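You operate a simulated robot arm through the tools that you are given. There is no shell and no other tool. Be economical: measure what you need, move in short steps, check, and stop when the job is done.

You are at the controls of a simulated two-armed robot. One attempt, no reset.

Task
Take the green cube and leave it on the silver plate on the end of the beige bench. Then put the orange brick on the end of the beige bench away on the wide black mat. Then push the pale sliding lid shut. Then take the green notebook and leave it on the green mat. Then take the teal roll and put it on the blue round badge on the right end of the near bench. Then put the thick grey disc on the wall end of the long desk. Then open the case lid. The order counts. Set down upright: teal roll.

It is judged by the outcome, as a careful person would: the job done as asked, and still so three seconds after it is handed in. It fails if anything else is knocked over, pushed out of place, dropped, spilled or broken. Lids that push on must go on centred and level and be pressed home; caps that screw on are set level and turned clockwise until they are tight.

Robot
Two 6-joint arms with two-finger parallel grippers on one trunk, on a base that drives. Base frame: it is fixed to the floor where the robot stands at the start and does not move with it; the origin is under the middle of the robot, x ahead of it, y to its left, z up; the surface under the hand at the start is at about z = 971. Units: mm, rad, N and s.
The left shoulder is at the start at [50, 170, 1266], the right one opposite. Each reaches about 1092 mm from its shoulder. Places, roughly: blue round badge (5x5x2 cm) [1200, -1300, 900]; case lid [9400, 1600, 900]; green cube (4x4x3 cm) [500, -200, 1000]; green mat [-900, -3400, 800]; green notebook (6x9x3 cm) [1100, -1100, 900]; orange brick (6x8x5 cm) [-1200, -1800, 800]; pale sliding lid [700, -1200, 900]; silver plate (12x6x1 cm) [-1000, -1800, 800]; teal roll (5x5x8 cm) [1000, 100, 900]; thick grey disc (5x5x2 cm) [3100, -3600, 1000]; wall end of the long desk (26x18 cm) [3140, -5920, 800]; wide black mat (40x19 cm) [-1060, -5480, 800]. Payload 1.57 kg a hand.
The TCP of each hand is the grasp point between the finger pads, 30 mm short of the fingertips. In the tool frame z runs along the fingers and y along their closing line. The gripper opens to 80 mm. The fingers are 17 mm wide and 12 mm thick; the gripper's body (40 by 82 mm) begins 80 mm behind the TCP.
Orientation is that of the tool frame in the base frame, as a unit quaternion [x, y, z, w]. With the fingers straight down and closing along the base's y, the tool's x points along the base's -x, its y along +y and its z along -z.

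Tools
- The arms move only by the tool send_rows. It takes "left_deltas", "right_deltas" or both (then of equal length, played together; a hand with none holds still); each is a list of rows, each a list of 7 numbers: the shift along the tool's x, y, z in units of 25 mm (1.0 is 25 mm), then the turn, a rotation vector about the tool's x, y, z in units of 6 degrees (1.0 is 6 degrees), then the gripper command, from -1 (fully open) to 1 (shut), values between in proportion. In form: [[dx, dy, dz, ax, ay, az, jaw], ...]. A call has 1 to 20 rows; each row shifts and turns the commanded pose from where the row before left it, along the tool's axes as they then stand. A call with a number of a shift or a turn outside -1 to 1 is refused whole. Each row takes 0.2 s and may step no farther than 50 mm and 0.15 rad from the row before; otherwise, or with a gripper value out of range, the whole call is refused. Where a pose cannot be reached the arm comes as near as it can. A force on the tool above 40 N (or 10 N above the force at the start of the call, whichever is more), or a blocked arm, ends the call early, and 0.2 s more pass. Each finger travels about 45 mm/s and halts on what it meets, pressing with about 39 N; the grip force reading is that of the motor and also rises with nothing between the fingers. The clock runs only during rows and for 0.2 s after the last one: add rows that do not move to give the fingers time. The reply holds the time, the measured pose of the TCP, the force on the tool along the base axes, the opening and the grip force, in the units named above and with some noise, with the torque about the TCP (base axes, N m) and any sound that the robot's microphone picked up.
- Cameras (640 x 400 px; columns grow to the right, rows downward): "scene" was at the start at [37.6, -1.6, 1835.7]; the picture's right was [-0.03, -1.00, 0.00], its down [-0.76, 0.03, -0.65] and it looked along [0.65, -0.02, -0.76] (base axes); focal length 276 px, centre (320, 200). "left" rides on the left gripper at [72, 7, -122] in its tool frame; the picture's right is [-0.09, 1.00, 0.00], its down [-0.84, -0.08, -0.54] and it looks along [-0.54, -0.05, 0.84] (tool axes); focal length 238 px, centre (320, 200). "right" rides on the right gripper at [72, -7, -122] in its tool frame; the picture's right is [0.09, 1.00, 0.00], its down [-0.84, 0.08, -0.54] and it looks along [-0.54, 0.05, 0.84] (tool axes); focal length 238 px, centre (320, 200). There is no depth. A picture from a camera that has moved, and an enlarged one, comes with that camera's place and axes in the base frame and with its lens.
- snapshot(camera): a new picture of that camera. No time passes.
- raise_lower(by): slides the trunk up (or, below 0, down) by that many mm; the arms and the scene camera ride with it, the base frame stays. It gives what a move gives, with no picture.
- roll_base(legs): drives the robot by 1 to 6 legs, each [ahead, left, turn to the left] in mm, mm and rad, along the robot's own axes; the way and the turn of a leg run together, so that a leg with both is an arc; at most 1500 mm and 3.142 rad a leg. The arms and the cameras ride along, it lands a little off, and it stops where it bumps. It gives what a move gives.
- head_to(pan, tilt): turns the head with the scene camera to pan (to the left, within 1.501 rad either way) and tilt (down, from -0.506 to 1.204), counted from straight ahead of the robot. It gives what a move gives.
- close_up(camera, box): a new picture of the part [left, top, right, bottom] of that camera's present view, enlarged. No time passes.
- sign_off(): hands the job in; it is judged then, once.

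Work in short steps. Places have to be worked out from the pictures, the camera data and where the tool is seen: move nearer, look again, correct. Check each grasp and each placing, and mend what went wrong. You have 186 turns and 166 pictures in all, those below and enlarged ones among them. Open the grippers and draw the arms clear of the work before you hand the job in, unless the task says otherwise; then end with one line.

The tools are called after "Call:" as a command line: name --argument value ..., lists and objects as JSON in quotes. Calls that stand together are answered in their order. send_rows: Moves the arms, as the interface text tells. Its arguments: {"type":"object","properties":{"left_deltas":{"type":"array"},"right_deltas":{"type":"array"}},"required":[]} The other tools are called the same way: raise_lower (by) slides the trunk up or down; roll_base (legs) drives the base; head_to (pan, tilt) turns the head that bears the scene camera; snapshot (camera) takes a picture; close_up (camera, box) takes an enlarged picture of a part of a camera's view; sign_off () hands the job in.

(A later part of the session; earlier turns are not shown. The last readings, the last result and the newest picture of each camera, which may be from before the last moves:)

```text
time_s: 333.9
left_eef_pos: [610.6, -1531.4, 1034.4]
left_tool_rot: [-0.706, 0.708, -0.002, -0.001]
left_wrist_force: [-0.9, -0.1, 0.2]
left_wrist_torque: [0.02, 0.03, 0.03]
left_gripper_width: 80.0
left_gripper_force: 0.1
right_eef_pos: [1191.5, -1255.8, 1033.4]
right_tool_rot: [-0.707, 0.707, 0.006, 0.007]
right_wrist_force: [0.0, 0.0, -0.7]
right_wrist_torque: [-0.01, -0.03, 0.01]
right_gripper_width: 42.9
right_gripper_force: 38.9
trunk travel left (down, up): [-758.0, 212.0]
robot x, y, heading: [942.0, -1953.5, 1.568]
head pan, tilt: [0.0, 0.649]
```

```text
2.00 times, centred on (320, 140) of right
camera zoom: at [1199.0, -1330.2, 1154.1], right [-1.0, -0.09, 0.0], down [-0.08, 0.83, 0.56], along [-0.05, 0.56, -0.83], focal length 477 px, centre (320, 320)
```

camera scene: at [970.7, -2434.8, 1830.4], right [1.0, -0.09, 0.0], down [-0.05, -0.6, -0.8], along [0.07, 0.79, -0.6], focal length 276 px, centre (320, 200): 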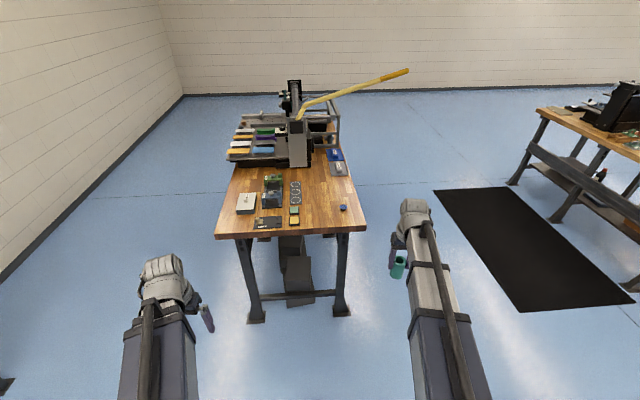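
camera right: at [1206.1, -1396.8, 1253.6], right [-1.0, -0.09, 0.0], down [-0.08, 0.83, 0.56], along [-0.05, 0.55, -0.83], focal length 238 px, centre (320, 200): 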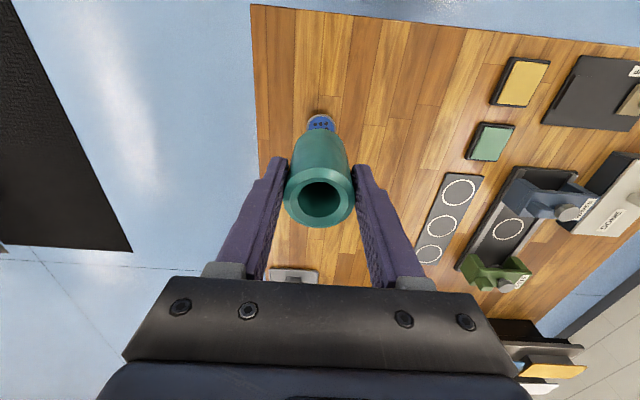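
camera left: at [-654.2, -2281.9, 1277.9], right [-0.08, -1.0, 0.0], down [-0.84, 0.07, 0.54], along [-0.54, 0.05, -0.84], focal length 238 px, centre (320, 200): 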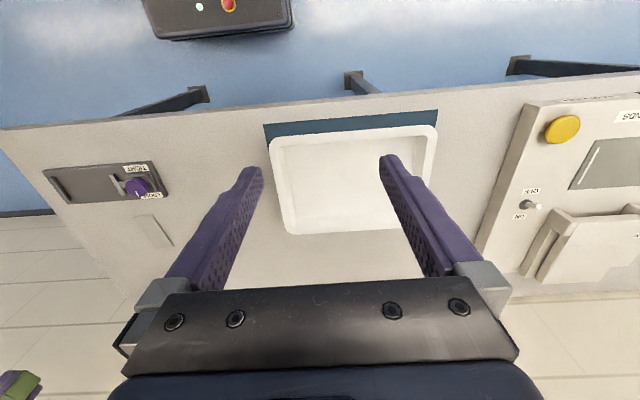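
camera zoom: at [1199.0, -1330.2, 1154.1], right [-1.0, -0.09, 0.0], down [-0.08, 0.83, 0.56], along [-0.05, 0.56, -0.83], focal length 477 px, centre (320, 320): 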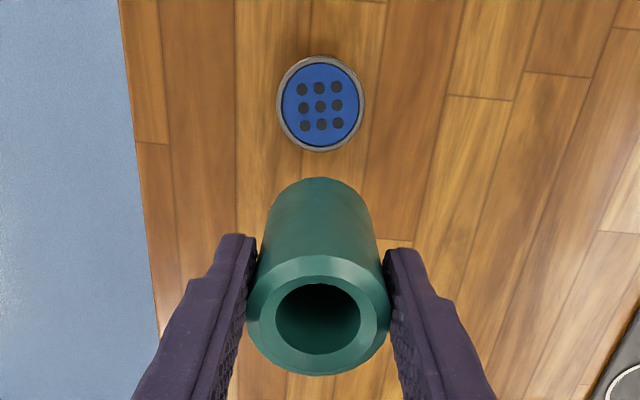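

The badge is clearly visible and level in x with the roll, about 35 mm behind it in -y. I'll move by that amount, lower to just above the badge, and compare from both cameras.

Call:
send_rows --right_deltas '[[0.7, -0.02, 0, 0, 0, 0, 1], [0.7, -0.02, 0, 0, 0, 0, 1], [0, 0, 0, 0, 0, 0, 1]]'

Call:
raise_lower --by -58

Call:
close_up --camera "right" --box '[220, 80, 420, 280]'

Call:
close_up --camera "scene" --box '[340, 200, 440, 280]'

```text
time_s: 334.7
left_eef_pos: [610.0, -1531.8, 1033.6]
left_tool_rot: [-0.706, 0.708, -0.001, 0.0]
left_wrist_force: [-0.8, 0.5, 0.6]
left_wrist_torque: [0.0, 0.0, 0.02]
left_gripper_width: 79.7
left_gripper_force: 0.0
right_eef_pos: [1195.1, -1290.8, 1033.2]
right_tool_rot: [-0.706, 0.708, 0.005, 0.007]
right_wrist_force: [-0.2, 0.4, -0.8]
right_wrist_torque: [-0.03, 0.01, -0.01]
right_gripper_width: 42.6
right_gripper_force: 39.1
trunk travel left (down, up): [-758.0, 212.0]
robot x, y, heading: [941.3, -1955.9, 1.569]
head pan, tilt: [0.0, 0.649]
```

```text
time_s: 335.7
left_eef_pos: [609.4, -1532.3, 975.6]
left_tool_rot: [-0.706, 0.708, -0.003, -0.001]
left_wrist_force: [0.2, 0.5, 0.0]
left_wrist_torque: [-0.02, 0.02, -0.04]
left_gripper_width: 80.2
left_gripper_force: 0.1
right_eef_pos: [1194.7, -1290.4, 973.8]
right_tool_rot: [-0.707, 0.708, 0.005, 0.007]
right_wrist_force: [-0.3, 0.6, -0.2]
right_wrist_torque: [0.0, 0.0, 0.01]
right_gripper_width: 42.7
right_gripper_force: 39.1
trunk travel left (down, up): [-700.0, 270.0]
robot x, y, heading: [941.9, -1955.5, 1.572]
head pan, tilt: [0.0, 0.649]
```

```text
2.00 times, centred on (320, 180) of right
camera zoom: at [1200.1, -1365.4, 1096.0], right [-1.0, -0.09, 0.0], down [-0.08, 0.83, 0.56], along [-0.05, 0.56, -0.83], focal length 477 px, centre (320, 240)
```

zoom: 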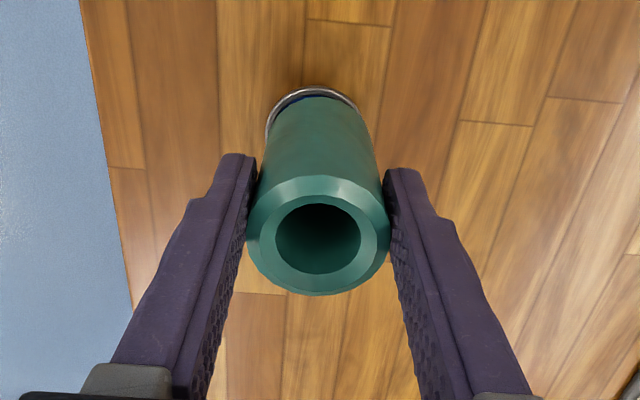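

```text
5.00 times, centred on (390, 240) of scene
camera zoom: at [942.5, -1907.5, 1672.4], right [1.0, 0.0, 0.0], down [0.0, -0.6, -0.8], along [0.0, 0.8, -0.6], focal length 1380 px, centre (-30, 0)
```

zoom: 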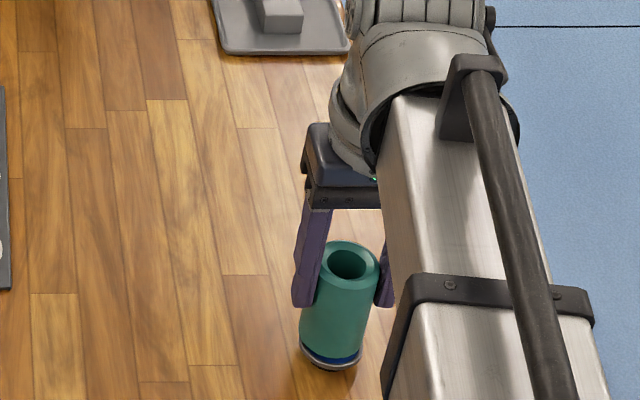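

The alignment looks good; I'll shift 2 mm in +x, then lower to about 960 and feel for contact.

Call:
send_rows --right_deltas '[[0, -0.08, 0, 0, 0, 0, 1], [0, 0, 0, 0, 0, 0, 1]]'

Call:
raise_lower --by -12

Call:
close_up --camera "scene" --box '[340, 200, 440, 280]'

Call:
close_up --camera "right" --box '[260, 90, 380, 190]'

```text
time_s: 336.3
left_eef_pos: [609.0, -1532.1, 975.7]
left_tool_rot: [-0.706, 0.708, -0.002, -0.002]
left_wrist_force: [0.9, 0.0, 0.1]
left_wrist_torque: [0.02, 0.01, 0.01]
left_gripper_width: 79.8
left_gripper_force: 0.0
right_eef_pos: [1196.7, -1291.2, 975.1]
right_tool_rot: [-0.707, 0.708, 0.006, 0.007]
right_wrist_force: [0.2, -0.5, 0.0]
right_wrist_torque: [0.01, 0.0, -0.02]
right_gripper_width: 42.8
right_gripper_force: 38.9
trunk travel left (down, up): [-700.0, 270.0]
robot x, y, heading: [943.9, -1951.2, 1.567]
head pan, tilt: [0.0, 0.649]
```

```text
time_s: 336.9
left_eef_pos: [609.5, -1533.0, 964.6]
left_tool_rot: [-0.706, 0.709, 0.0, -0.001]
left_wrist_force: [0.5, -0.3, -0.1]
left_wrist_torque: [-0.03, 0.01, -0.02]
left_gripper_width: 80.1
left_gripper_force: 0.1
right_eef_pos: [1197.2, -1291.7, 965.5]
right_tool_rot: [-0.707, 0.708, 0.007, 0.009]
right_wrist_force: [-1.5, -2.0, 30.6]
right_wrist_torque: [0.01, 0.25, 0.01]
right_gripper_width: 42.5
right_gripper_force: 39.2
trunk travel left (down, up): [-689.0, 281.0]
robot x, y, heading: [947.7, -1960.3, 1.569]
head pan, tilt: [0.0, 0.649]
stopped: the force on the tool passed its limit at 44 N (the readings are from after the stop); the commanded pose is now the measured one
```

```text
5.00 times, centred on (390, 240) of scene
camera zoom: at [941.4, -1910.1, 1661.5], right [1.0, 0.0, 0.0], down [0.0, -0.6, -0.8], along [0.0, 0.8, -0.6], focal length 1380 px, centre (-30, 0)
```

zoom: 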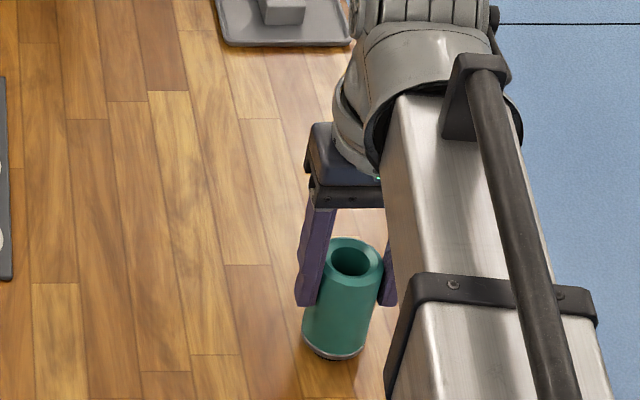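

```text
4.00 times, centred on (320, 140) of right
camera zoom: at [1201.8, -1366.4, 1086.1], right [-1.0, -0.09, -0.01], down [-0.08, 0.82, 0.56], along [-0.05, 0.56, -0.83], focal length 953 px, centre (320, 440)
```

zoom: 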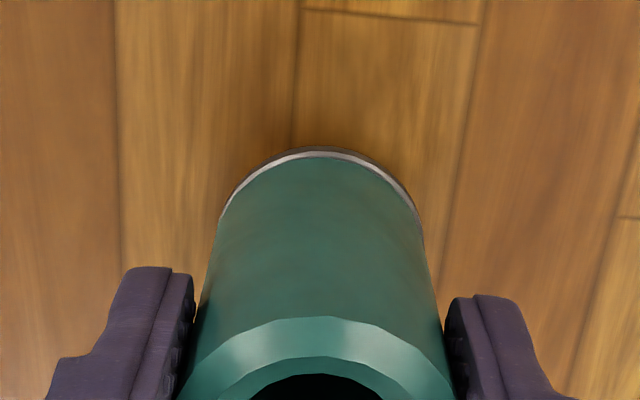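

The roll is in contact with the badge, with an even rim around it. I'll relax 1.5 mm and release gently.

Call:
raise_lower --by 1.5

Call:
send_rows --right_deltas '[[0, 0, 0, 0, 0, 0, 0], [0, 0, 0, 0, 0, 0, -0.1], [0, 0, 0, 0, 0, 0, -0.2], [0, 0, 0, 0, 0, 0, -0.4], [0, 0, 0, 0, 0, 0, -0.7], [0, 0, 0, 0, 0, 0, -1], [0, 0, 0, 0, 0, 0, -1], [0, 0, 0, 0, 0, 0, -1]]'

Call:
snapshot --camera "right"

Call:
close_up --camera "scene" --box '[340, 200, 440, 280]'

```text
time_s: 337.4
left_eef_pos: [610.4, -1533.3, 964.5]
left_tool_rot: [-0.706, 0.708, -0.002, 0.0]
left_wrist_force: [0.3, -0.4, 0.0]
left_wrist_torque: [0.01, -0.01, 0.04]
left_gripper_width: 79.7
left_gripper_force: 0.0
right_eef_pos: [1196.0, -1292.0, 966.6]
right_tool_rot: [-0.707, 0.708, 0.007, 0.01]
right_wrist_force: [-1.7, -3.1, 15.7]
right_wrist_torque: [-0.16, 0.16, 0.04]
right_gripper_width: 42.7
right_gripper_force: 38.9
trunk travel left (down, up): [-690.0, 280.0]
robot x, y, heading: [945.3, -1952.9, 1.567]
head pan, tilt: [0.0, 0.649]
```

```text
time_s: 339.2
left_eef_pos: [610.7, -1531.4, 964.8]
left_tool_rot: [-0.706, 0.708, -0.002, 0.0]
left_wrist_force: [-0.4, 0.3, 0.2]
left_wrist_torque: [0.02, -0.02, -0.03]
left_gripper_width: 79.9
left_gripper_force: 0.0
right_eef_pos: [1196.9, -1289.6, 965.4]
right_tool_rot: [-0.707, 0.708, 0.007, 0.008]
right_wrist_force: [-0.3, 0.3, 0.0]
right_wrist_torque: [-0.01, -0.02, 0.03]
right_gripper_width: 80.0
right_gripper_force: 0.1
trunk travel left (down, up): [-690.0, 280.0]
robot x, y, heading: [945.0, -1956.7, 1.569]
head pan, tilt: [0.0, 0.649]
```

```text
70 pictures are left
camera right: at [1202.5, -1364.4, 1085.7], right [-1.0, -0.09, -0.01], down [-0.08, 0.83, 0.56], along [-0.05, 0.56, -0.83], focal length 238 px, centre (320, 200)
```

right: 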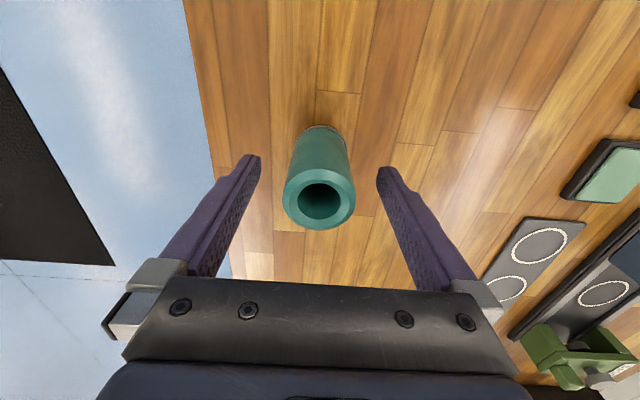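

```text
5.00 times, centred on (390, 240) of scene
camera zoom: at [942.5, -1907.3, 1662.4], right [1.0, 0.0, 0.0], down [0.0, -0.6, -0.8], along [0.0, 0.8, -0.6], focal length 1380 px, centre (-30, 0)
```

zoom: 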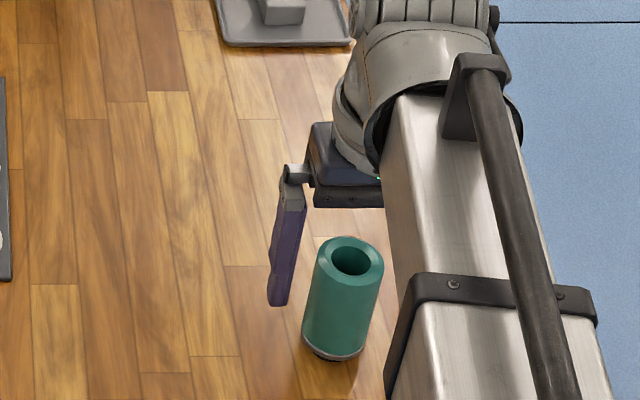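

The roll stands upright on the badge. I'll rise clear, back away, and look toward the grey disc near (3100, -3600).

Call:
raise_lower --by 175

Call:
close_up --camera "right" --box '[220, 40, 420, 240]'

Call:
roll_base --legs '[[-1100, 0, 0], [0, 0, -1.571]]'

Call:
head_to --pan -0.3 --tilt 0.35

Call:
snapshot --camera "scene"

```text
time_s: 341.1
left_eef_pos: [610.9, -1531.7, 1140.3]
left_tool_rot: [-0.706, 0.708, -0.002, 0.0]
left_wrist_force: [-0.3, 0.3, -0.5]
left_wrist_torque: [0.03, 0.03, 0.03]
left_gripper_width: 79.9
left_gripper_force: 0.1
right_eef_pos: [1196.4, -1289.4, 1139.2]
right_tool_rot: [-0.706, 0.708, 0.005, 0.009]
right_wrist_force: [-0.6, 0.1, 0.0]
right_wrist_torque: [-0.01, -0.01, 0.0]
right_gripper_width: 80.2
right_gripper_force: 0.1
trunk travel left (down, up): [-865.0, 105.0]
robot x, y, heading: [940.8, -1954.6, 1.571]
head pan, tilt: [0.0, 0.649]
```

```text
2.00 times, centred on (320, 140) of right
camera zoom: at [1202.5, -1364.4, 1260.6], right [-1.0, -0.09, -0.01], down [-0.08, 0.83, 0.56], along [-0.05, 0.56, -0.83], focal length 477 px, centre (320, 320)
```

zoom: 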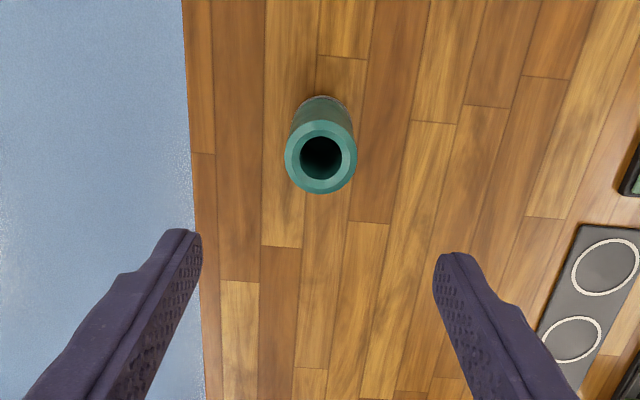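

```text
time_s: 350.6
left_eef_pos: [1374.4, -2704.7, 1140.8]
left_tool_rot: [-0.01, 1.0, 0.0, -0.002]
left_wrist_force: [-0.8, -0.1, 0.6]
left_wrist_torque: [0.01, 0.0, 0.0]
left_gripper_width: 80.2
left_gripper_force: 0.1
right_eef_pos: [1631.9, -3284.1, 1141.2]
right_tool_rot: [-0.01, 1.0, -0.002, 0.011]
right_wrist_force: [0.3, -1.0, 0.0]
right_wrist_torque: [0.02, 0.04, 0.04]
right_gripper_width: 80.0
right_gripper_force: 0.0
trunk travel left (down, up): [-865.0, 105.0]
robot x, y, heading: [957.8, -3046.5, 0.021]
head pan, tilt: [0.0, 0.649]
```

```text
time_s: 351.4
left_eef_pos: [1375.6, -2704.6, 1140.2]
left_tool_rot: [-0.01, 1.0, -0.001, -0.002]
left_wrist_force: [-0.2, 0.4, -0.3]
left_wrist_torque: [0.01, 0.02, 0.01]
left_gripper_width: 80.0
left_gripper_force: 0.0
right_eef_pos: [1630.6, -3284.3, 1139.6]
right_tool_rot: [-0.011, 1.0, -0.002, 0.01]
right_wrist_force: [0.6, 0.3, 1.1]
right_wrist_torque: [-0.01, -0.04, -0.01]
right_gripper_width: 80.1
right_gripper_force: 0.1
trunk travel left (down, up): [-865.0, 105.0]
robot x, y, heading: [955.3, -3047.9, 0.021]
head pan, tilt: [-0.3, 0.351]
```

```text
67 pictures are left
camera scene: at [1008.9, -3072.0, 1864.3], right [-0.27, -0.96, 0.0], down [-0.33, 0.09, -0.94], along [0.9, -0.26, -0.34], focal length 276 px, centre (320, 200)
```

scene: 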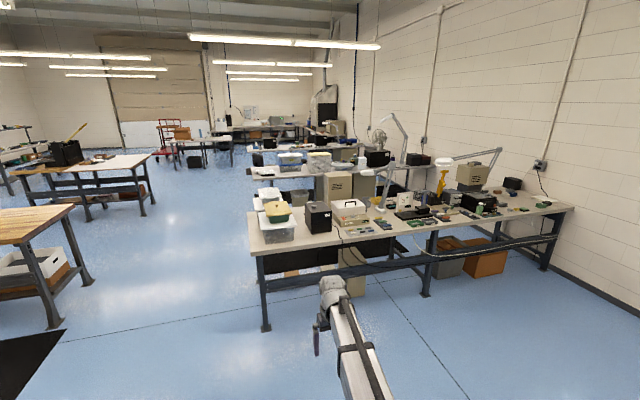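

I'll enlarge the desk's near part and its wall end.

Call:
close_up --camera "scene" --box '[240, 170, 420, 270]'

Call:
close_up --camera "scene" --box '[420, 150, 600, 260]'

```text
3.56 times, centred on (330, 220) of scene
camera zoom: at [1008.9, -3072.0, 1864.3], right [-0.27, -0.96, 0.0], down [-0.33, 0.09, -0.94], along [0.9, -0.26, -0.34], focal length 981 px, centre (284, 129)
```

zoom: 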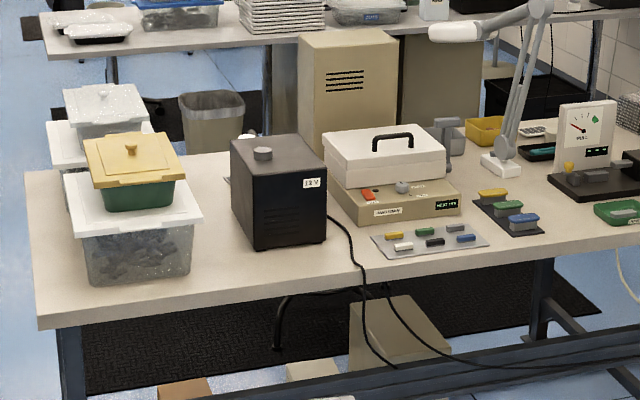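

```text
3.56 times, centred on (510, 205) of scene
camera zoom: at [1008.9, -3072.0, 1864.3], right [-0.27, -0.96, 0.0], down [-0.33, 0.09, -0.94], along [0.9, -0.26, -0.34], focal length 981 px, centre (-356, 182)
```

zoom: 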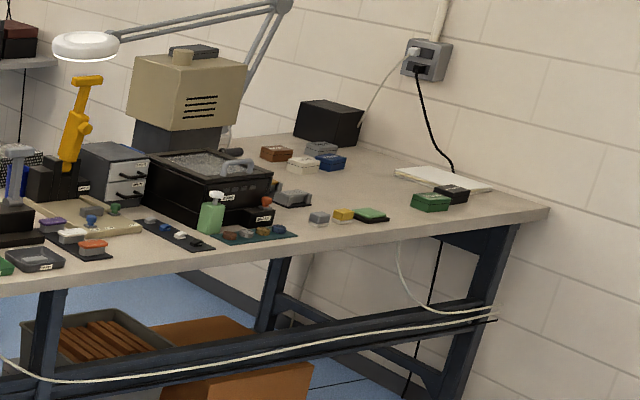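

The disc sits on top of the black box near (3122, -3628), and the desk's wall end has a clear patch at the target. I'll swing the left hand out, then approach the desk.

Call:
send_rows --left_deltas '[[0, 1, 0, 0, 0, 0, -1], [0, 1, 0, 0, 0, 0, -1], [0, 1, 0, 0, 0, 0, -1], [0, 1, 0, 0, 0, 0, -1], [0, 1, 0, 0, 0, 0, -1], [0, 1, 0, 0, 0, 0, -1], [0, 1, 0, 0, 0, 0, -1], [0, 1, 0, 0, 0, 0, -1], [0.5, 1, 0, 0, 0, 0, -1], [1, 1, 0, 0, 0, 0, -1], [1, 1, 0, 0, 0, 0, -1], [1, 0, 0, 0, 0, 0, -1], [1, 0, 0, 0, 0, 0, -1], [1, 0, 0, 0, 0, 0, -1], [1, 0, 0, 0, 0, 0, -1], [1, 0, 0, 0, 0, 0, -1], [1, 0, 0, 0, 0, 0, -1]]'

Call:
roll_base --legs '[[0, 0, -0.021], [0, -410, 0], [1300, 0, 0]]'

Call:
head_to --pan -0.1 --tilt 0.65

Call:
snapshot --camera "scene"

Call:
snapshot --camera "right"

```text
time_s: 355.0
left_eef_pos: [1156.3, -2432.7, 1140.1]
left_tool_rot: [-0.01, 1.0, -0.001, -0.002]
left_wrist_force: [-0.5, -0.3, -0.3]
left_wrist_torque: [0.01, -0.02, -0.03]
left_gripper_width: 80.1
left_gripper_force: 0.1
right_eef_pos: [1629.5, -3284.7, 1140.5]
right_tool_rot: [-0.011, 1.0, -0.001, 0.01]
right_wrist_force: [0.4, -1.0, -0.6]
right_wrist_torque: [0.01, -0.01, 0.0]
right_gripper_width: 79.8
right_gripper_force: 0.0
trunk travel left (down, up): [-865.0, 105.0]
robot x, y, heading: [958.9, -3047.8, 0.022]
head pan, tilt: [-0.3, 0.351]
```

```text
time_s: 363.9
left_eef_pos: [2471.3, -2833.5, 1139.6]
left_tool_rot: [0.0, 1.0, -0.001, -0.002]
left_wrist_force: [1.2, 0.4, 0.5]
left_wrist_torque: [0.0, 0.0, 0.0]
left_gripper_width: 79.9
left_gripper_force: 0.1
right_eef_pos: [2929.3, -3694.2, 1140.0]
right_tool_rot: [-0.001, 1.0, -0.001, 0.011]
right_wrist_force: [0.3, 1.1, -0.1]
right_wrist_torque: [0.01, -0.06, 0.03]
right_gripper_width: 79.9
right_gripper_force: 0.2
trunk travel left (down, up): [-865.0, 105.0]
robot x, y, heading: [2264.4, -3443.0, -0.002]
head pan, tilt: [-0.3, 0.351]
```

```text
time_s: 364.8
left_eef_pos: [2471.1, -2833.3, 1140.4]
left_tool_rot: [-0.002, 1.0, -0.001, -0.001]
left_wrist_force: [-0.4, -0.9, -0.3]
left_wrist_torque: [0.02, 0.0, -0.02]
left_gripper_width: 80.0
left_gripper_force: 0.1
right_eef_pos: [2928.0, -3692.9, 1140.2]
right_tool_rot: [-0.001, 1.0, -0.001, 0.01]
right_wrist_force: [-0.5, 0.5, -0.4]
right_wrist_torque: [-0.03, 0.0, -0.03]
right_gripper_width: 80.0
right_gripper_force: 0.1
trunk travel left (down, up): [-865.0, 105.0]
robot x, y, heading: [2261.5, -3442.1, 0.004]
head pan, tilt: [-0.099, 0.649]
```

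```text
64 pictures are left
camera scene: at [2307.7, -3449.4, 1837.4], right [-0.1, -1.0, 0.0], down [-0.6, 0.06, -0.8], along [0.79, -0.08, -0.6], focal length 276 px, centre (320, 200)
```

scene: 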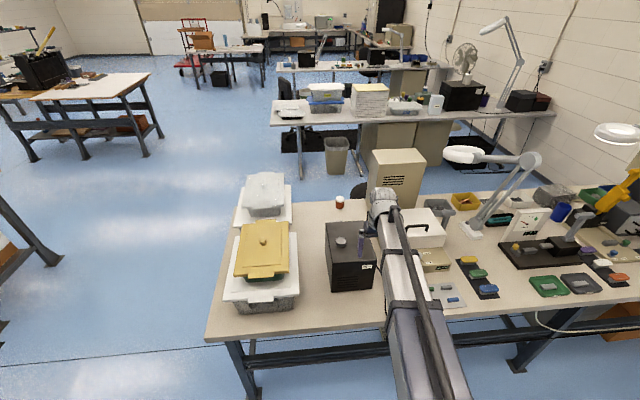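

```text
63 pictures are left
camera right: at [2853.4, -3699.6, 1260.8], right [-0.09, 1.0, -0.01], down [0.82, 0.08, 0.56], along [0.56, 0.05, -0.83], focal length 238 px, centre (320, 200)
```

right: 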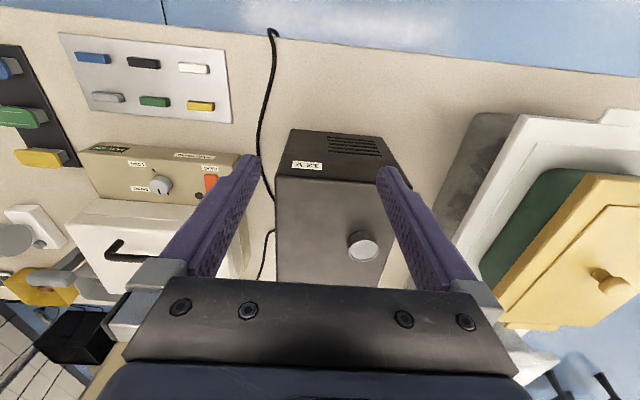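

The disc is triangulated at (3092, -3617), top ≈ z 1016. I'll move the hand over it, also removing a 1° tilt the hand picked up.

Call:
send_rows --right_deltas '[[-0.937, 0.434, 0, 0, 0.19, 0, -1], [-0.937, 0.434, 0, 0, 0, 0, -1], [-0.937, 0.434, 0, 0, 0, 0, -1], [-0.937, 0.434, 0, 0, 0, 0, -1], [-0.937, 0.434, 0, 0, 0, 0, -1], [-0.937, 0.434, 0, 0, 0, 0, -1], [-0.937, 0.434, 0, 0, 0, 0, -1], [0, 0, 0, 0, 0, 0, -1]]'

Call:
raise_lower --by -40

Call:
snapshot --camera "right"

Call:
close_up --camera "scene" --box '[220, 160, 460, 320]'

```text
time_s: 366.6
left_eef_pos: [2469.9, -2832.1, 1139.4]
left_tool_rot: [-0.001, 1.0, 0.0, -0.003]
left_wrist_force: [-0.7, -0.6, 0.4]
left_wrist_torque: [0.0, -0.02, 0.0]
left_gripper_width: 80.1
left_gripper_force: 0.0
right_eef_pos: [3092.7, -3615.7, 1141.0]
right_tool_rot: [-0.001, 1.0, -0.001, 0.001]
right_wrist_force: [0.0, 0.3, 0.3]
right_wrist_torque: [0.0, 0.0, -0.03]
right_gripper_width: 79.9
right_gripper_force: 0.1
trunk travel left (down, up): [-865.0, 105.0]
robot x, y, heading: [2263.4, -3441.4, -0.0]
head pan, tilt: [-0.099, 0.649]
```

```text
time_s: 367.4
left_eef_pos: [2471.5, -2833.5, 1099.4]
left_tool_rot: [-0.001, 1.0, 0.0, -0.001]
left_wrist_force: [-0.4, 0.4, -0.6]
left_wrist_torque: [-0.02, 0.02, -0.01]
left_gripper_width: 80.2
left_gripper_force: 0.1
right_eef_pos: [3091.8, -3617.7, 1101.8]
right_tool_rot: [-0.001, 1.0, -0.002, 0.001]
right_wrist_force: [-0.7, -0.6, 0.1]
right_wrist_torque: [-0.02, -0.02, 0.0]
right_gripper_width: 80.0
right_gripper_force: 0.1
trunk travel left (down, up): [-825.0, 145.0]
robot x, y, heading: [2262.4, -3440.7, 0.001]
head pan, tilt: [-0.099, 0.649]
```

```text
62 pictures are left
camera right: at [3019.9, -3622.8, 1222.2], right [-0.09, 1.0, 0.0], down [0.84, 0.08, 0.54], along [0.54, 0.05, -0.84], focal length 238 px, centre (320, 200)
```

right: 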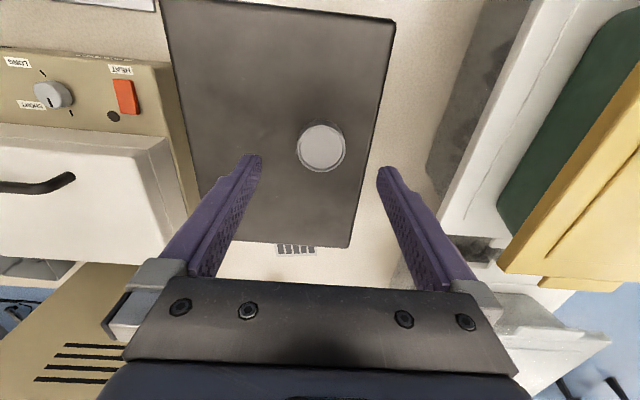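

```text
2.50 times, centred on (340, 240) of scene
camera zoom: at [2307.5, -3449.4, 1797.4], right [-0.1, -1.0, 0.0], down [-0.6, 0.06, -0.8], along [0.79, -0.08, -0.6], focal length 690 px, centre (270, 100)
```

zoom: 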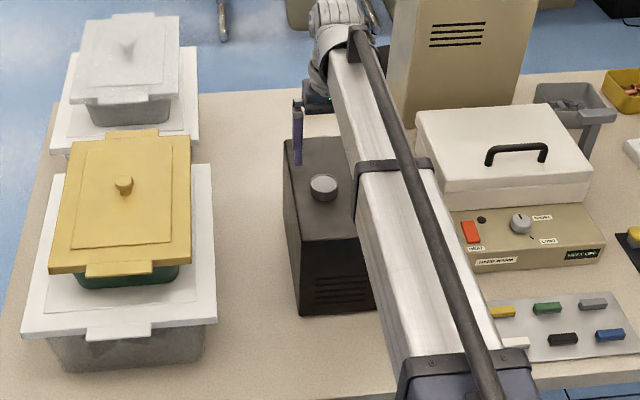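

The disc is centred within 3 mm. I'll lower to TCP ≈ 1040, check, then go a little lower.

Call:
send_rows --right_deltas '[[-0.12, 0.06, 0, 0, 0, 0, -1], [0, 0, 0, 0, 0, 0, -1]]'

Call:
raise_lower --by -62

Call:
close_up --camera "right" --box '[220, 90, 420, 290]'

```text
time_s: 368.0
left_eef_pos: [2470.8, -2833.3, 1100.2]
left_tool_rot: [-0.001, 1.0, 0.0, -0.002]
left_wrist_force: [0.7, 0.5, -0.3]
left_wrist_torque: [0.02, 0.03, -0.03]
left_gripper_width: 80.0
left_gripper_force: 0.1
right_eef_pos: [3094.5, -3614.0, 1100.3]
right_tool_rot: [-0.001, 1.0, -0.002, 0.002]
right_wrist_force: [-0.3, -0.7, -0.3]
right_wrist_torque: [-0.02, 0.0, -0.01]
right_gripper_width: 80.1
right_gripper_force: 0.1
trunk travel left (down, up): [-825.0, 145.0]
robot x, y, heading: [2262.7, -3438.6, 0.0]
head pan, tilt: [-0.099, 0.649]
```

```text
time_s: 369.0
left_eef_pos: [2470.6, -2832.0, 1038.1]
left_tool_rot: [-0.001, 1.0, -0.001, -0.001]
left_wrist_force: [-0.6, -0.1, -0.7]
left_wrist_torque: [0.0, -0.02, 0.01]
left_gripper_width: 79.9
left_gripper_force: 0.1
right_eef_pos: [3096.3, -3614.5, 1038.2]
right_tool_rot: [0.0, 1.0, -0.002, 0.001]
right_wrist_force: [0.5, 0.2, 0.2]
right_wrist_torque: [-0.03, 0.0, -0.02]
right_gripper_width: 80.0
right_gripper_force: 0.1
trunk travel left (down, up): [-763.0, 207.0]
robot x, y, heading: [2260.8, -3442.1, -0.002]
head pan, tilt: [-0.099, 0.649]
```

```text
2.00 times, centred on (320, 190) of right
camera zoom: at [3023.0, -3621.3, 1160.2], right [-0.09, 1.0, 0.0], down [0.84, 0.08, 0.54], along [0.54, 0.05, -0.84], focal length 477 px, centre (320, 220)
```

zoom: 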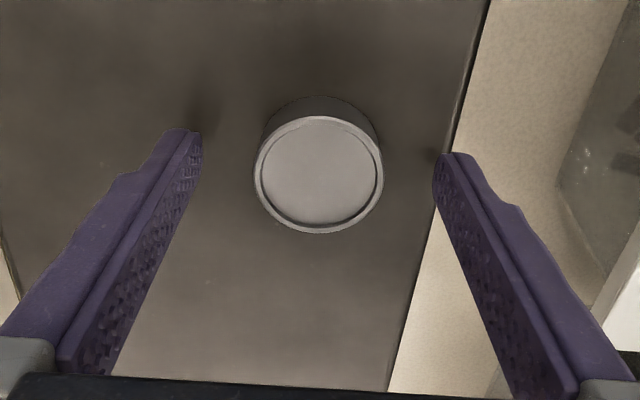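

The tips are just above the box top. I'll probe down 5 mm with force guard.

Call:
raise_lower --by -5

Call:
raise_lower --by -4

```text
time_s: 369.5
left_eef_pos: [2471.1, -2834.5, 1033.7]
left_tool_rot: [-0.001, 1.0, -0.001, -0.002]
left_wrist_force: [0.3, -0.1, 0.3]
left_wrist_torque: [-0.03, 0.0, 0.01]
left_gripper_width: 79.7
left_gripper_force: 0.1
right_eef_pos: [3095.1, -3614.8, 1033.0]
right_tool_rot: [0.0, 1.0, -0.001, 0.001]
right_wrist_force: [0.4, -0.2, 0.0]
right_wrist_torque: [0.0, -0.02, -0.01]
right_gripper_width: 80.1
right_gripper_force: 0.1
trunk travel left (down, up): [-758.0, 212.0]
robot x, y, heading: [2259.6, -3443.9, 0.003]
head pan, tilt: [-0.099, 0.649]
```

```text
time_s: 370.1
left_eef_pos: [2469.6, -2833.7, 1029.8]
left_tool_rot: [-0.002, 1.0, -0.001, -0.002]
left_wrist_force: [0.1, 0.3, 0.1]
left_wrist_torque: [-0.01, 0.01, 0.01]
left_gripper_width: 80.0
left_gripper_force: 0.1
right_eef_pos: [3095.0, -3614.8, 1029.7]
right_tool_rot: [-0.001, 1.0, -0.002, 0.003]
right_wrist_force: [4.9, 0.4, 16.1]
right_wrist_torque: [0.71, -0.03, -0.19]
right_gripper_width: 79.5
right_gripper_force: 0.0
trunk travel left (down, up): [-754.0, 216.0]
robot x, y, heading: [2260.1, -3443.1, 0.003]
head pan, tilt: [-0.099, 0.649]
```

The box top is at z ≈ 1000. I'll rise 3 mm and close on the disc.

Call:
raise_lower --by 3

Call:
send_rows --right_deltas '[[0, 0, 0, 0, 0, 0, 0], [0, 0, 0, 0, 0, 0, 0.5], [0, 0, 0, 0, 0, 0, 1], [0, 0, 0, 0, 0, 0, 1], [0, 0, 0, 0, 0, 0, 1]]'

Call:
raise_lower --by 60

Call:
snapshot --camera "right"

```text
time_s: 370.6
left_eef_pos: [2470.7, -2832.5, 1032.1]
left_tool_rot: [-0.001, 1.0, 0.0, -0.002]
left_wrist_force: [0.8, 0.5, -0.5]
left_wrist_torque: [0.01, 0.02, 0.02]
left_gripper_width: 80.2
left_gripper_force: 0.0
right_eef_pos: [3094.7, -3615.4, 1031.4]
right_tool_rot: [0.0, 1.0, -0.001, 0.0]
right_wrist_force: [0.4, -0.1, 0.9]
right_wrist_torque: [-0.01, 0.02, 0.01]
right_gripper_width: 80.0
right_gripper_force: 0.1
trunk travel left (down, up): [-757.0, 213.0]
robot x, y, heading: [2260.3, -3441.2, 0.003]
head pan, tilt: [-0.099, 0.649]
```

```text
time_s: 371.8
left_eef_pos: [2471.3, -2832.8, 1031.5]
left_tool_rot: [-0.001, 1.0, -0.001, -0.002]
left_wrist_force: [0.5, -0.4, 0.1]
left_wrist_torque: [-0.01, 0.0, 0.05]
left_gripper_width: 80.1
left_gripper_force: 0.1
right_eef_pos: [3095.7, -3615.1, 1032.0]
right_tool_rot: [0.0, 1.0, -0.002, 0.001]
right_wrist_force: [0.4, -0.6, -0.4]
right_wrist_torque: [0.0, 0.01, 0.01]
right_gripper_width: 42.0
right_gripper_force: 37.6
trunk travel left (down, up): [-757.0, 213.0]
robot x, y, heading: [2267.0, -3443.3, 0.001]
head pan, tilt: [-0.099, 0.649]
```

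```text
time_s: 372.8
left_eef_pos: [2470.9, -2832.5, 1092.6]
left_tool_rot: [-0.001, 1.0, -0.001, -0.002]
left_wrist_force: [0.9, 0.6, 1.0]
left_wrist_torque: [-0.01, 0.01, 0.0]
left_gripper_width: 80.1
left_gripper_force: 0.1
right_eef_pos: [3095.6, -3614.8, 1092.0]
right_tool_rot: [-0.001, 1.0, -0.001, 0.001]
right_wrist_force: [0.6, 0.0, -1.0]
right_wrist_torque: [0.01, 0.01, -0.02]
right_gripper_width: 42.0
right_gripper_force: 39.1
trunk travel left (down, up): [-817.0, 153.0]
robot x, y, heading: [2263.5, -3438.1, 0.004]
head pan, tilt: [-0.099, 0.649]
```

```text
59 pictures are left
camera right: at [3023.3, -3621.2, 1214.0], right [-0.09, 1.0, 0.0], down [0.84, 0.08, 0.54], along [0.54, 0.05, -0.84], focal length 238 px, centre (320, 200)
```

right: 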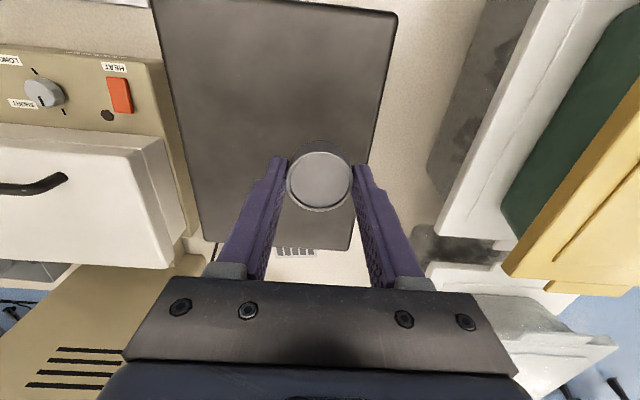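

The disc is held. I'll raise, back out, and strafe along the desk toward its wall end.

Call:
raise_lower --by 50

Call:
roll_base --legs '[[-550, 0, 0], [0, -1150, 0], [0, -1130, 0]]'

Call:
head_to --pan -0.1 --tilt 0.5

Call:
snapshot --camera "scene"

```text
time_s: 373.7
left_eef_pos: [2470.2, -2832.9, 1141.1]
left_tool_rot: [-0.002, 1.0, -0.001, -0.002]
left_wrist_force: [0.2, -0.4, 0.8]
left_wrist_torque: [-0.02, 0.0, 0.0]
left_gripper_width: 80.1
left_gripper_force: 0.1
right_eef_pos: [3095.2, -3614.2, 1142.3]
right_tool_rot: [-0.001, 1.0, -0.001, 0.001]
right_wrist_force: [1.2, 0.2, -0.8]
right_wrist_torque: [-0.05, 0.01, 0.0]
right_gripper_width: 42.0
right_gripper_force: 39.1
trunk travel left (down, up): [-867.0, 103.0]
robot x, y, heading: [2261.8, -3440.0, 0.001]
head pan, tilt: [-0.099, 0.649]
```

```text
time_s: 387.7
left_eef_pos: [1905.9, -5112.2, 1142.6]
left_tool_rot: [0.011, 1.0, 0.0, -0.002]
left_wrist_force: [0.4, -1.0, 0.1]
left_wrist_torque: [-0.01, -0.02, -0.03]
left_gripper_width: 80.1
left_gripper_force: 0.1
right_eef_pos: [2513.7, -5907.8, 1142.3]
right_tool_rot: [0.01, 1.0, -0.001, 0.001]
right_wrist_force: [-1.1, -0.2, -1.0]
right_wrist_torque: [0.01, -0.02, -0.01]
right_gripper_width: 42.1
right_gripper_force: 38.7
trunk travel left (down, up): [-867.0, 103.0]
robot x, y, heading: [1681.7, -5716.7, -0.019]
head pan, tilt: [-0.099, 0.649]
```

```text
time_s: 388.4
left_eef_pos: [1905.8, -5111.5, 1142.0]
left_tool_rot: [0.01, 1.0, -0.001, -0.002]
left_wrist_force: [-0.2, -0.9, 0.9]
left_wrist_torque: [0.03, -0.01, -0.02]
left_gripper_width: 79.8
left_gripper_force: 0.1
right_eef_pos: [2512.0, -5907.2, 1142.7]
right_tool_rot: [0.01, 1.0, -0.001, 0.0]
right_wrist_force: [-0.1, -0.7, -1.0]
right_wrist_torque: [-0.03, 0.0, -0.01]
right_gripper_width: 42.3
right_gripper_force: 39.5
trunk travel left (down, up): [-867.0, 103.0]
robot x, y, heading: [1684.6, -5715.6, -0.02]
head pan, tilt: [-0.099, 0.499]
```

```text
58 pictures are left
camera scene: at [1733.0, -5725.1, 1852.7], right [-0.12, -0.99, 0.0], down [-0.48, 0.06, -0.88], along [0.87, -0.1, -0.48], focal length 276 px, centre (320, 200)
```

scene: 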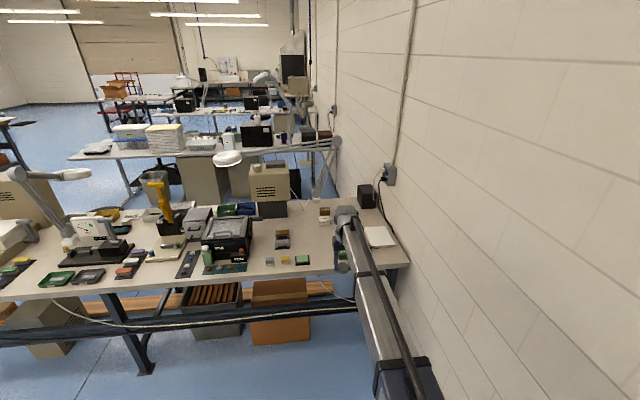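

I'll enlarge the wall-end area to confirm the free patch around the target.

Call:
close_up --camera "scene" --box '[230, 180, 430, 290]'

Call:
snapshot --camera "right"

```text
3.20 times, centred on (330, 235) of scene
camera zoom: at [1733.0, -5725.1, 1852.7], right [-0.12, -0.99, 0.0], down [-0.48, 0.06, -0.88], along [0.87, -0.1, -0.48], focal length 883 px, centre (288, 88)
```

zoom: 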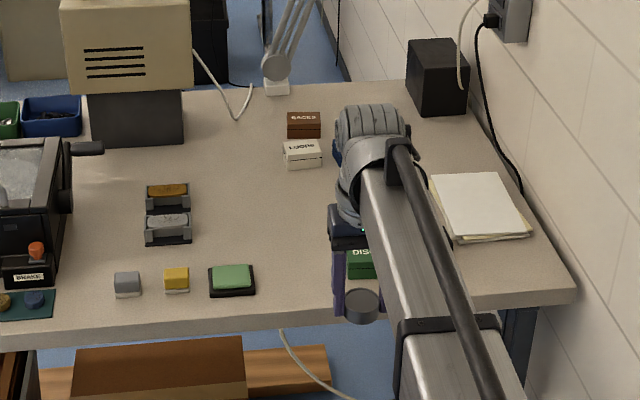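

```text
56 pictures are left
camera right: at [2440.4, -5912.1, 1264.1], right [-0.07, 1.0, 0.0], down [0.84, 0.06, 0.54], along [0.54, 0.04, -0.84], focal length 238 px, centre (320, 200)
```

right: 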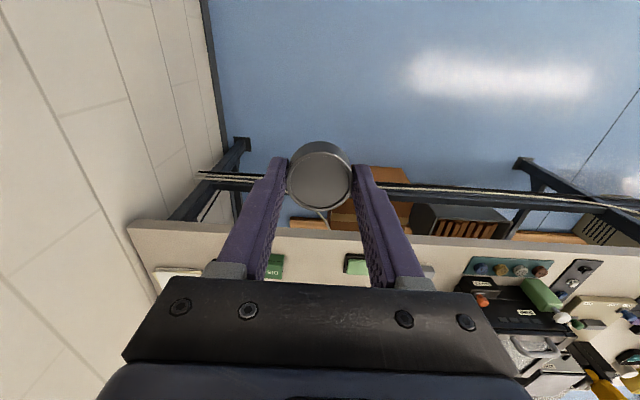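

The target patch is free. I'll drive ahead 628 mm to bring the disc over it, then lower halfway and look.

Call:
roll_base --legs '[[628, 0, 0]]'

Call:
raise_lower --by -180

Call:
snapshot --camera "right"

Call:
snapshot --camera "scene"

```text
time_s: 392.0
left_eef_pos: [2533.1, -5119.6, 1142.9]
left_tool_rot: [0.005, 1.0, -0.001, -0.003]
left_wrist_force: [0.2, -0.3, -0.7]
left_wrist_torque: [0.01, 0.0, 0.02]
left_gripper_width: 79.9
left_gripper_force: 0.0
right_eef_pos: [3147.6, -5910.1, 1141.9]
right_tool_rot: [0.005, 1.0, -0.001, -0.001]
right_wrist_force: [-0.1, -0.1, -1.0]
right_wrist_torque: [0.0, -0.02, -0.01]
right_gripper_width: 42.1
right_gripper_force: 39.0
trunk travel left (down, up): [-867.0, 103.0]
robot x, y, heading: [2315.8, -5724.0, -0.011]
head pan, tilt: [-0.099, 0.499]
```

```text
time_s: 394.0
left_eef_pos: [2532.6, -5119.4, 961.6]
left_tool_rot: [0.006, 1.0, -0.001, -0.001]
left_wrist_force: [0.4, -0.2, 0.3]
left_wrist_torque: [-0.02, -0.01, -0.01]
left_gripper_width: 80.1
left_gripper_force: 0.2
right_eef_pos: [3147.5, -5909.1, 961.2]
right_tool_rot: [0.006, 1.0, -0.002, 0.001]
right_wrist_force: [0.4, 0.1, -1.1]
right_wrist_torque: [0.01, 0.0, -0.01]
right_gripper_width: 42.2
right_gripper_force: 38.6
trunk travel left (down, up): [-687.0, 283.0]
robot x, y, heading: [2316.9, -5726.7, -0.012]
head pan, tilt: [-0.099, 0.499]
```

```text
55 pictures are left
camera right: at [3075.8, -5914.9, 1084.2], right [-0.08, 1.0, 0.0], down [0.84, 0.07, 0.54], along [0.54, 0.04, -0.84], focal length 238 px, centre (320, 200)
```

right: 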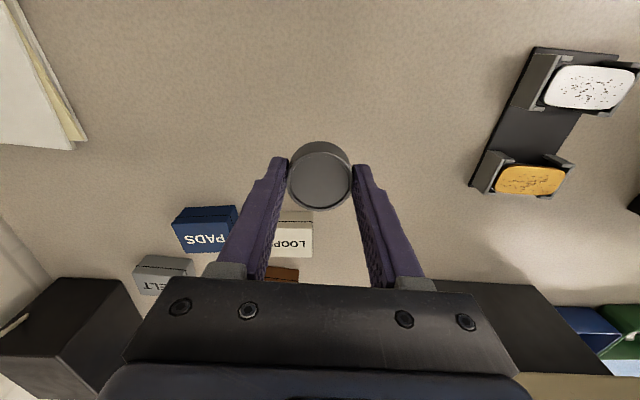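

```text
54 pictures are left
camera scene: at [2366.8, -5734.4, 1672.8], right [-0.11, -0.99, 0.0], down [-0.48, 0.05, -0.88], along [0.87, -0.1, -0.48], focal length 276 px, centre (320, 200)
```

scene: 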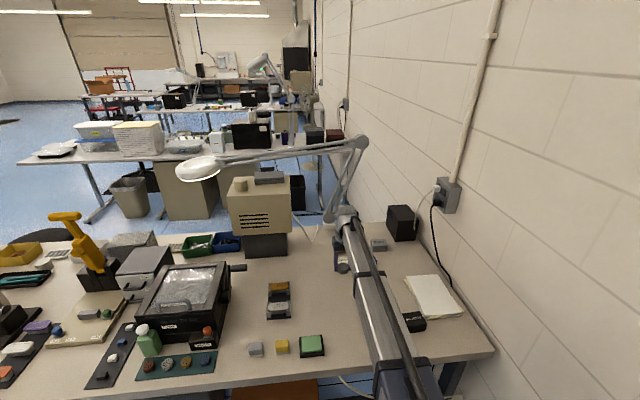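

The spot is clear. I'll lower to about 845 and then feel for the desk.

Call:
raise_lower --by -112

Call:
close_up --camera "right" --box '[220, 90, 420, 290]'

Call:
raise_lower --by -8

```text
time_s: 395.4
left_eef_pos: [2533.3, -5120.5, 849.4]
left_tool_rot: [0.006, 1.0, -0.002, -0.002]
left_wrist_force: [0.2, -0.3, 0.3]
left_wrist_torque: [0.02, 0.01, 0.01]
left_gripper_width: 80.2
left_gripper_force: 0.0
right_eef_pos: [3148.3, -5908.8, 850.0]
right_tool_rot: [0.005, 1.0, -0.002, 0.001]
right_wrist_force: [-0.5, -0.5, 0.0]
right_wrist_torque: [0.04, 0.01, -0.01]
right_gripper_width: 42.0
right_gripper_force: 39.2
trunk travel left (down, up): [-575.0, 395.0]
robot x, y, heading: [2317.6, -5727.5, -0.009]
head pan, tilt: [-0.099, 0.499]
```

```text
2.00 times, centred on (320, 190) of right
camera zoom: at [3075.8, -5914.9, 972.2], right [-0.08, 1.0, 0.0], down [0.84, 0.07, 0.54], along [0.54, 0.04, -0.84], focal length 477 px, centre (320, 220)
```

zoom: 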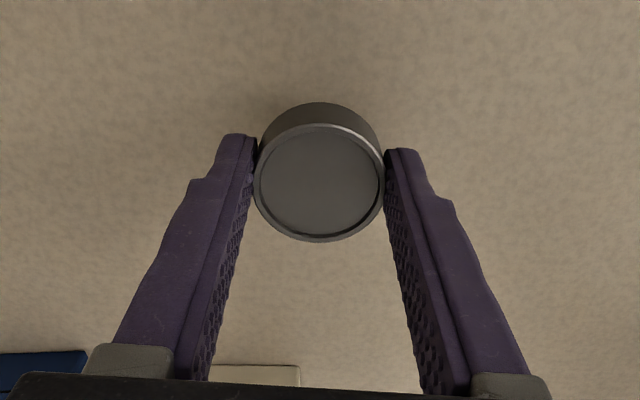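

```text
time_s: 396.0
left_eef_pos: [2534.2, -5120.6, 842.2]
left_tool_rot: [0.006, 1.0, -0.001, -0.002]
left_wrist_force: [-1.0, 0.7, 0.0]
left_wrist_torque: [-0.01, -0.02, -0.04]
left_gripper_width: 80.0
left_gripper_force: 0.0
right_eef_pos: [3148.7, -5909.4, 841.3]
right_tool_rot: [0.006, 1.0, -0.002, 0.002]
right_wrist_force: [-0.5, 0.4, -1.0]
right_wrist_torque: [-0.02, -0.01, -0.04]
right_gripper_width: 41.9
right_gripper_force: 39.0
trunk travel left (down, up): [-567.0, 403.0]
robot x, y, heading: [2317.5, -5726.7, -0.007]
head pan, tilt: [-0.099, 0.499]
```

No contact at 841. I'll continue down in small guarded steps.

Call:
raise_lower --by -5

Call:
raise_lower --by -4

```text
time_s: 396.5
left_eef_pos: [2533.3, -5120.5, 837.4]
left_tool_rot: [0.006, 1.0, -0.002, -0.002]
left_wrist_force: [0.0, -0.4, 0.3]
left_wrist_torque: [-0.01, 0.0, -0.01]
left_gripper_width: 80.2
left_gripper_force: 0.0
right_eef_pos: [3147.6, -5909.7, 837.6]
right_tool_rot: [0.005, 1.0, -0.002, 0.001]
right_wrist_force: [0.2, -0.8, -0.8]
right_wrist_torque: [0.01, 0.0, 0.0]
right_gripper_width: 42.1
right_gripper_force: 38.7
trunk travel left (down, up): [-562.0, 408.0]
robot x, y, heading: [2314.9, -5724.1, -0.011]
head pan, tilt: [-0.099, 0.499]
```

```text
time_s: 397.0
left_eef_pos: [2532.9, -5120.3, 833.5]
left_tool_rot: [0.005, 1.0, -0.001, -0.002]
left_wrist_force: [-0.2, -0.3, 0.4]
left_wrist_torque: [-0.05, 0.01, -0.04]
left_gripper_width: 80.0
left_gripper_force: 0.1
right_eef_pos: [3148.6, -5908.8, 833.3]
right_tool_rot: [0.005, 1.0, -0.002, 0.001]
right_wrist_force: [-0.4, 0.3, -1.5]
right_wrist_torque: [0.02, 0.02, 0.02]
right_gripper_width: 41.8
right_gripper_force: 39.3
trunk travel left (down, up): [-558.0, 412.0]
robot x, y, heading: [2317.5, -5726.4, -0.009]
head pan, tilt: [-0.099, 0.499]
```

Call:
raise_lower --by -4

Call:
raise_lower --by -3

```text
time_s: 397.6
left_eef_pos: [2533.7, -5119.0, 830.4]
left_tool_rot: [0.006, 1.0, -0.001, -0.001]
left_wrist_force: [0.4, -0.6, -1.0]
left_wrist_torque: [-0.02, 0.01, -0.03]
left_gripper_width: 80.0
left_gripper_force: 0.0
right_eef_pos: [3147.7, -5909.8, 830.3]
right_tool_rot: [0.004, 1.0, -0.002, 0.003]
right_wrist_force: [5.9, -1.5, 24.6]
right_wrist_torque: [0.01, -0.2, 0.0]
right_gripper_width: 42.1
right_gripper_force: 38.6
trunk travel left (down, up): [-554.0, 416.0]
robot x, y, heading: [2315.0, -5724.8, -0.015]
head pan, tilt: [-0.099, 0.499]
```

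```text
time_s: 397.9
left_eef_pos: [2532.4, -5119.2, 829.3]
left_tool_rot: [0.006, 1.0, -0.002, -0.001]
left_wrist_force: [0.6, 0.5, -0.2]
left_wrist_torque: [0.01, 0.04, 0.0]
left_gripper_width: 80.1
left_gripper_force: 0.0
right_eef_pos: [3148.9, -5908.4, 831.2]
right_tool_rot: [0.007, 1.0, -0.001, 0.003]
right_wrist_force: [-0.5, 0.4, 24.9]
right_wrist_torque: [0.26, 0.07, -0.04]
right_gripper_width: 42.3
right_gripper_force: 39.2
trunk travel left (down, up): [-553.0, 417.0]
robot x, y, heading: [2315.7, -5724.2, -0.011]
head pan, tilt: [-0.099, 0.499]
stopped: the force on the tool passed its limit at 44 N (the readings are from after the stop); the commanded pose is now the measured one
```

Firm contact with the desk. I'll ease up 2 mm, release and rise.

Call:
raise_lower --by 2

Call:
send_rows --right_deltas '[[0, 0, 0, 0, 0, 0, 0], [0, 0, 0, 0, 0, 0, -0.2], [0, 0, 0, 0, 0, 0, -0.5], [0, 0, 0, 0, 0, 0, -1], [0, 0, 0, 0, 0, 0, -1], [0, 0, 0, 0, 0, 0, -1]]'

Call:
raise_lower --by 200

Call:
snapshot --camera "right"

```text
time_s: 398.4
left_eef_pos: [2533.1, -5118.9, 831.2]
left_tool_rot: [0.006, 1.0, -0.001, -0.001]
left_wrist_force: [-0.1, 1.1, 0.9]
left_wrist_torque: [-0.01, -0.03, -0.01]
left_gripper_width: 80.2
left_gripper_force: 0.1
right_eef_pos: [3149.2, -5909.7, 830.5]
right_tool_rot: [0.006, 1.0, -0.002, 0.002]
right_wrist_force: [-1.1, 0.4, 1.9]
right_wrist_torque: [0.04, -0.02, 0.02]
right_gripper_width: 42.2
right_gripper_force: 38.6
trunk travel left (down, up): [-555.0, 415.0]
robot x, y, heading: [2315.2, -5724.6, -0.016]
head pan, tilt: [-0.099, 0.499]
```

```text
time_s: 399.8
left_eef_pos: [2533.4, -5119.1, 830.7]
left_tool_rot: [0.005, 1.0, -0.001, -0.001]
left_wrist_force: [0.6, 0.5, -0.1]
left_wrist_torque: [0.01, 0.03, -0.01]
left_gripper_width: 80.3
left_gripper_force: 0.0
right_eef_pos: [3149.3, -5909.7, 831.4]
right_tool_rot: [0.004, 1.0, -0.002, 0.002]
right_wrist_force: [-0.1, -0.2, -0.6]
right_wrist_torque: [-0.04, -0.01, 0.0]
right_gripper_width: 79.9
right_gripper_force: 0.0
trunk travel left (down, up): [-555.0, 415.0]
robot x, y, heading: [2315.0, -5727.9, -0.008]
head pan, tilt: [-0.099, 0.499]
```

```text
time_s: 402.0
left_eef_pos: [2533.0, -5119.5, 1031.1]
left_tool_rot: [0.005, 1.0, 0.0, -0.001]
left_wrist_force: [-0.4, 0.0, -0.5]
left_wrist_torque: [-0.03, -0.04, 0.0]
left_gripper_width: 80.1
left_gripper_force: 0.0
right_eef_pos: [3149.6, -5909.9, 1029.5]
right_tool_rot: [0.005, 1.0, -0.001, 0.002]
right_wrist_force: [-0.4, 0.3, 0.2]
right_wrist_torque: [0.01, -0.02, -0.02]
right_gripper_width: 79.9
right_gripper_force: 0.0
trunk travel left (down, up): [-755.0, 215.0]
robot x, y, heading: [2314.3, -5726.7, -0.008]
head pan, tilt: [-0.099, 0.499]
```

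```text
52 pictures are left
camera right: at [3076.5, -5915.1, 1152.1], right [-0.08, 1.0, 0.0], down [0.84, 0.07, 0.54], along [0.54, 0.04, -0.84], focal length 238 px, centre (320, 200)
```

right: 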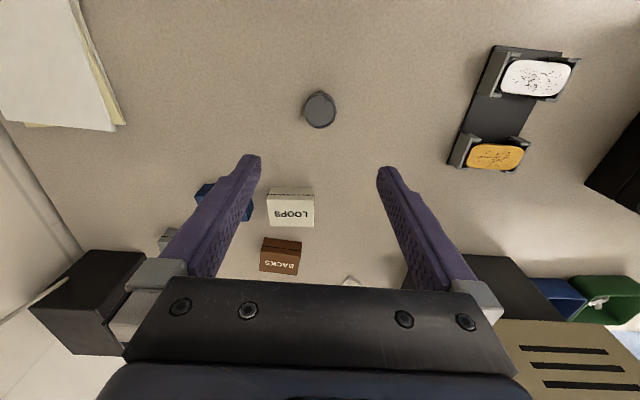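

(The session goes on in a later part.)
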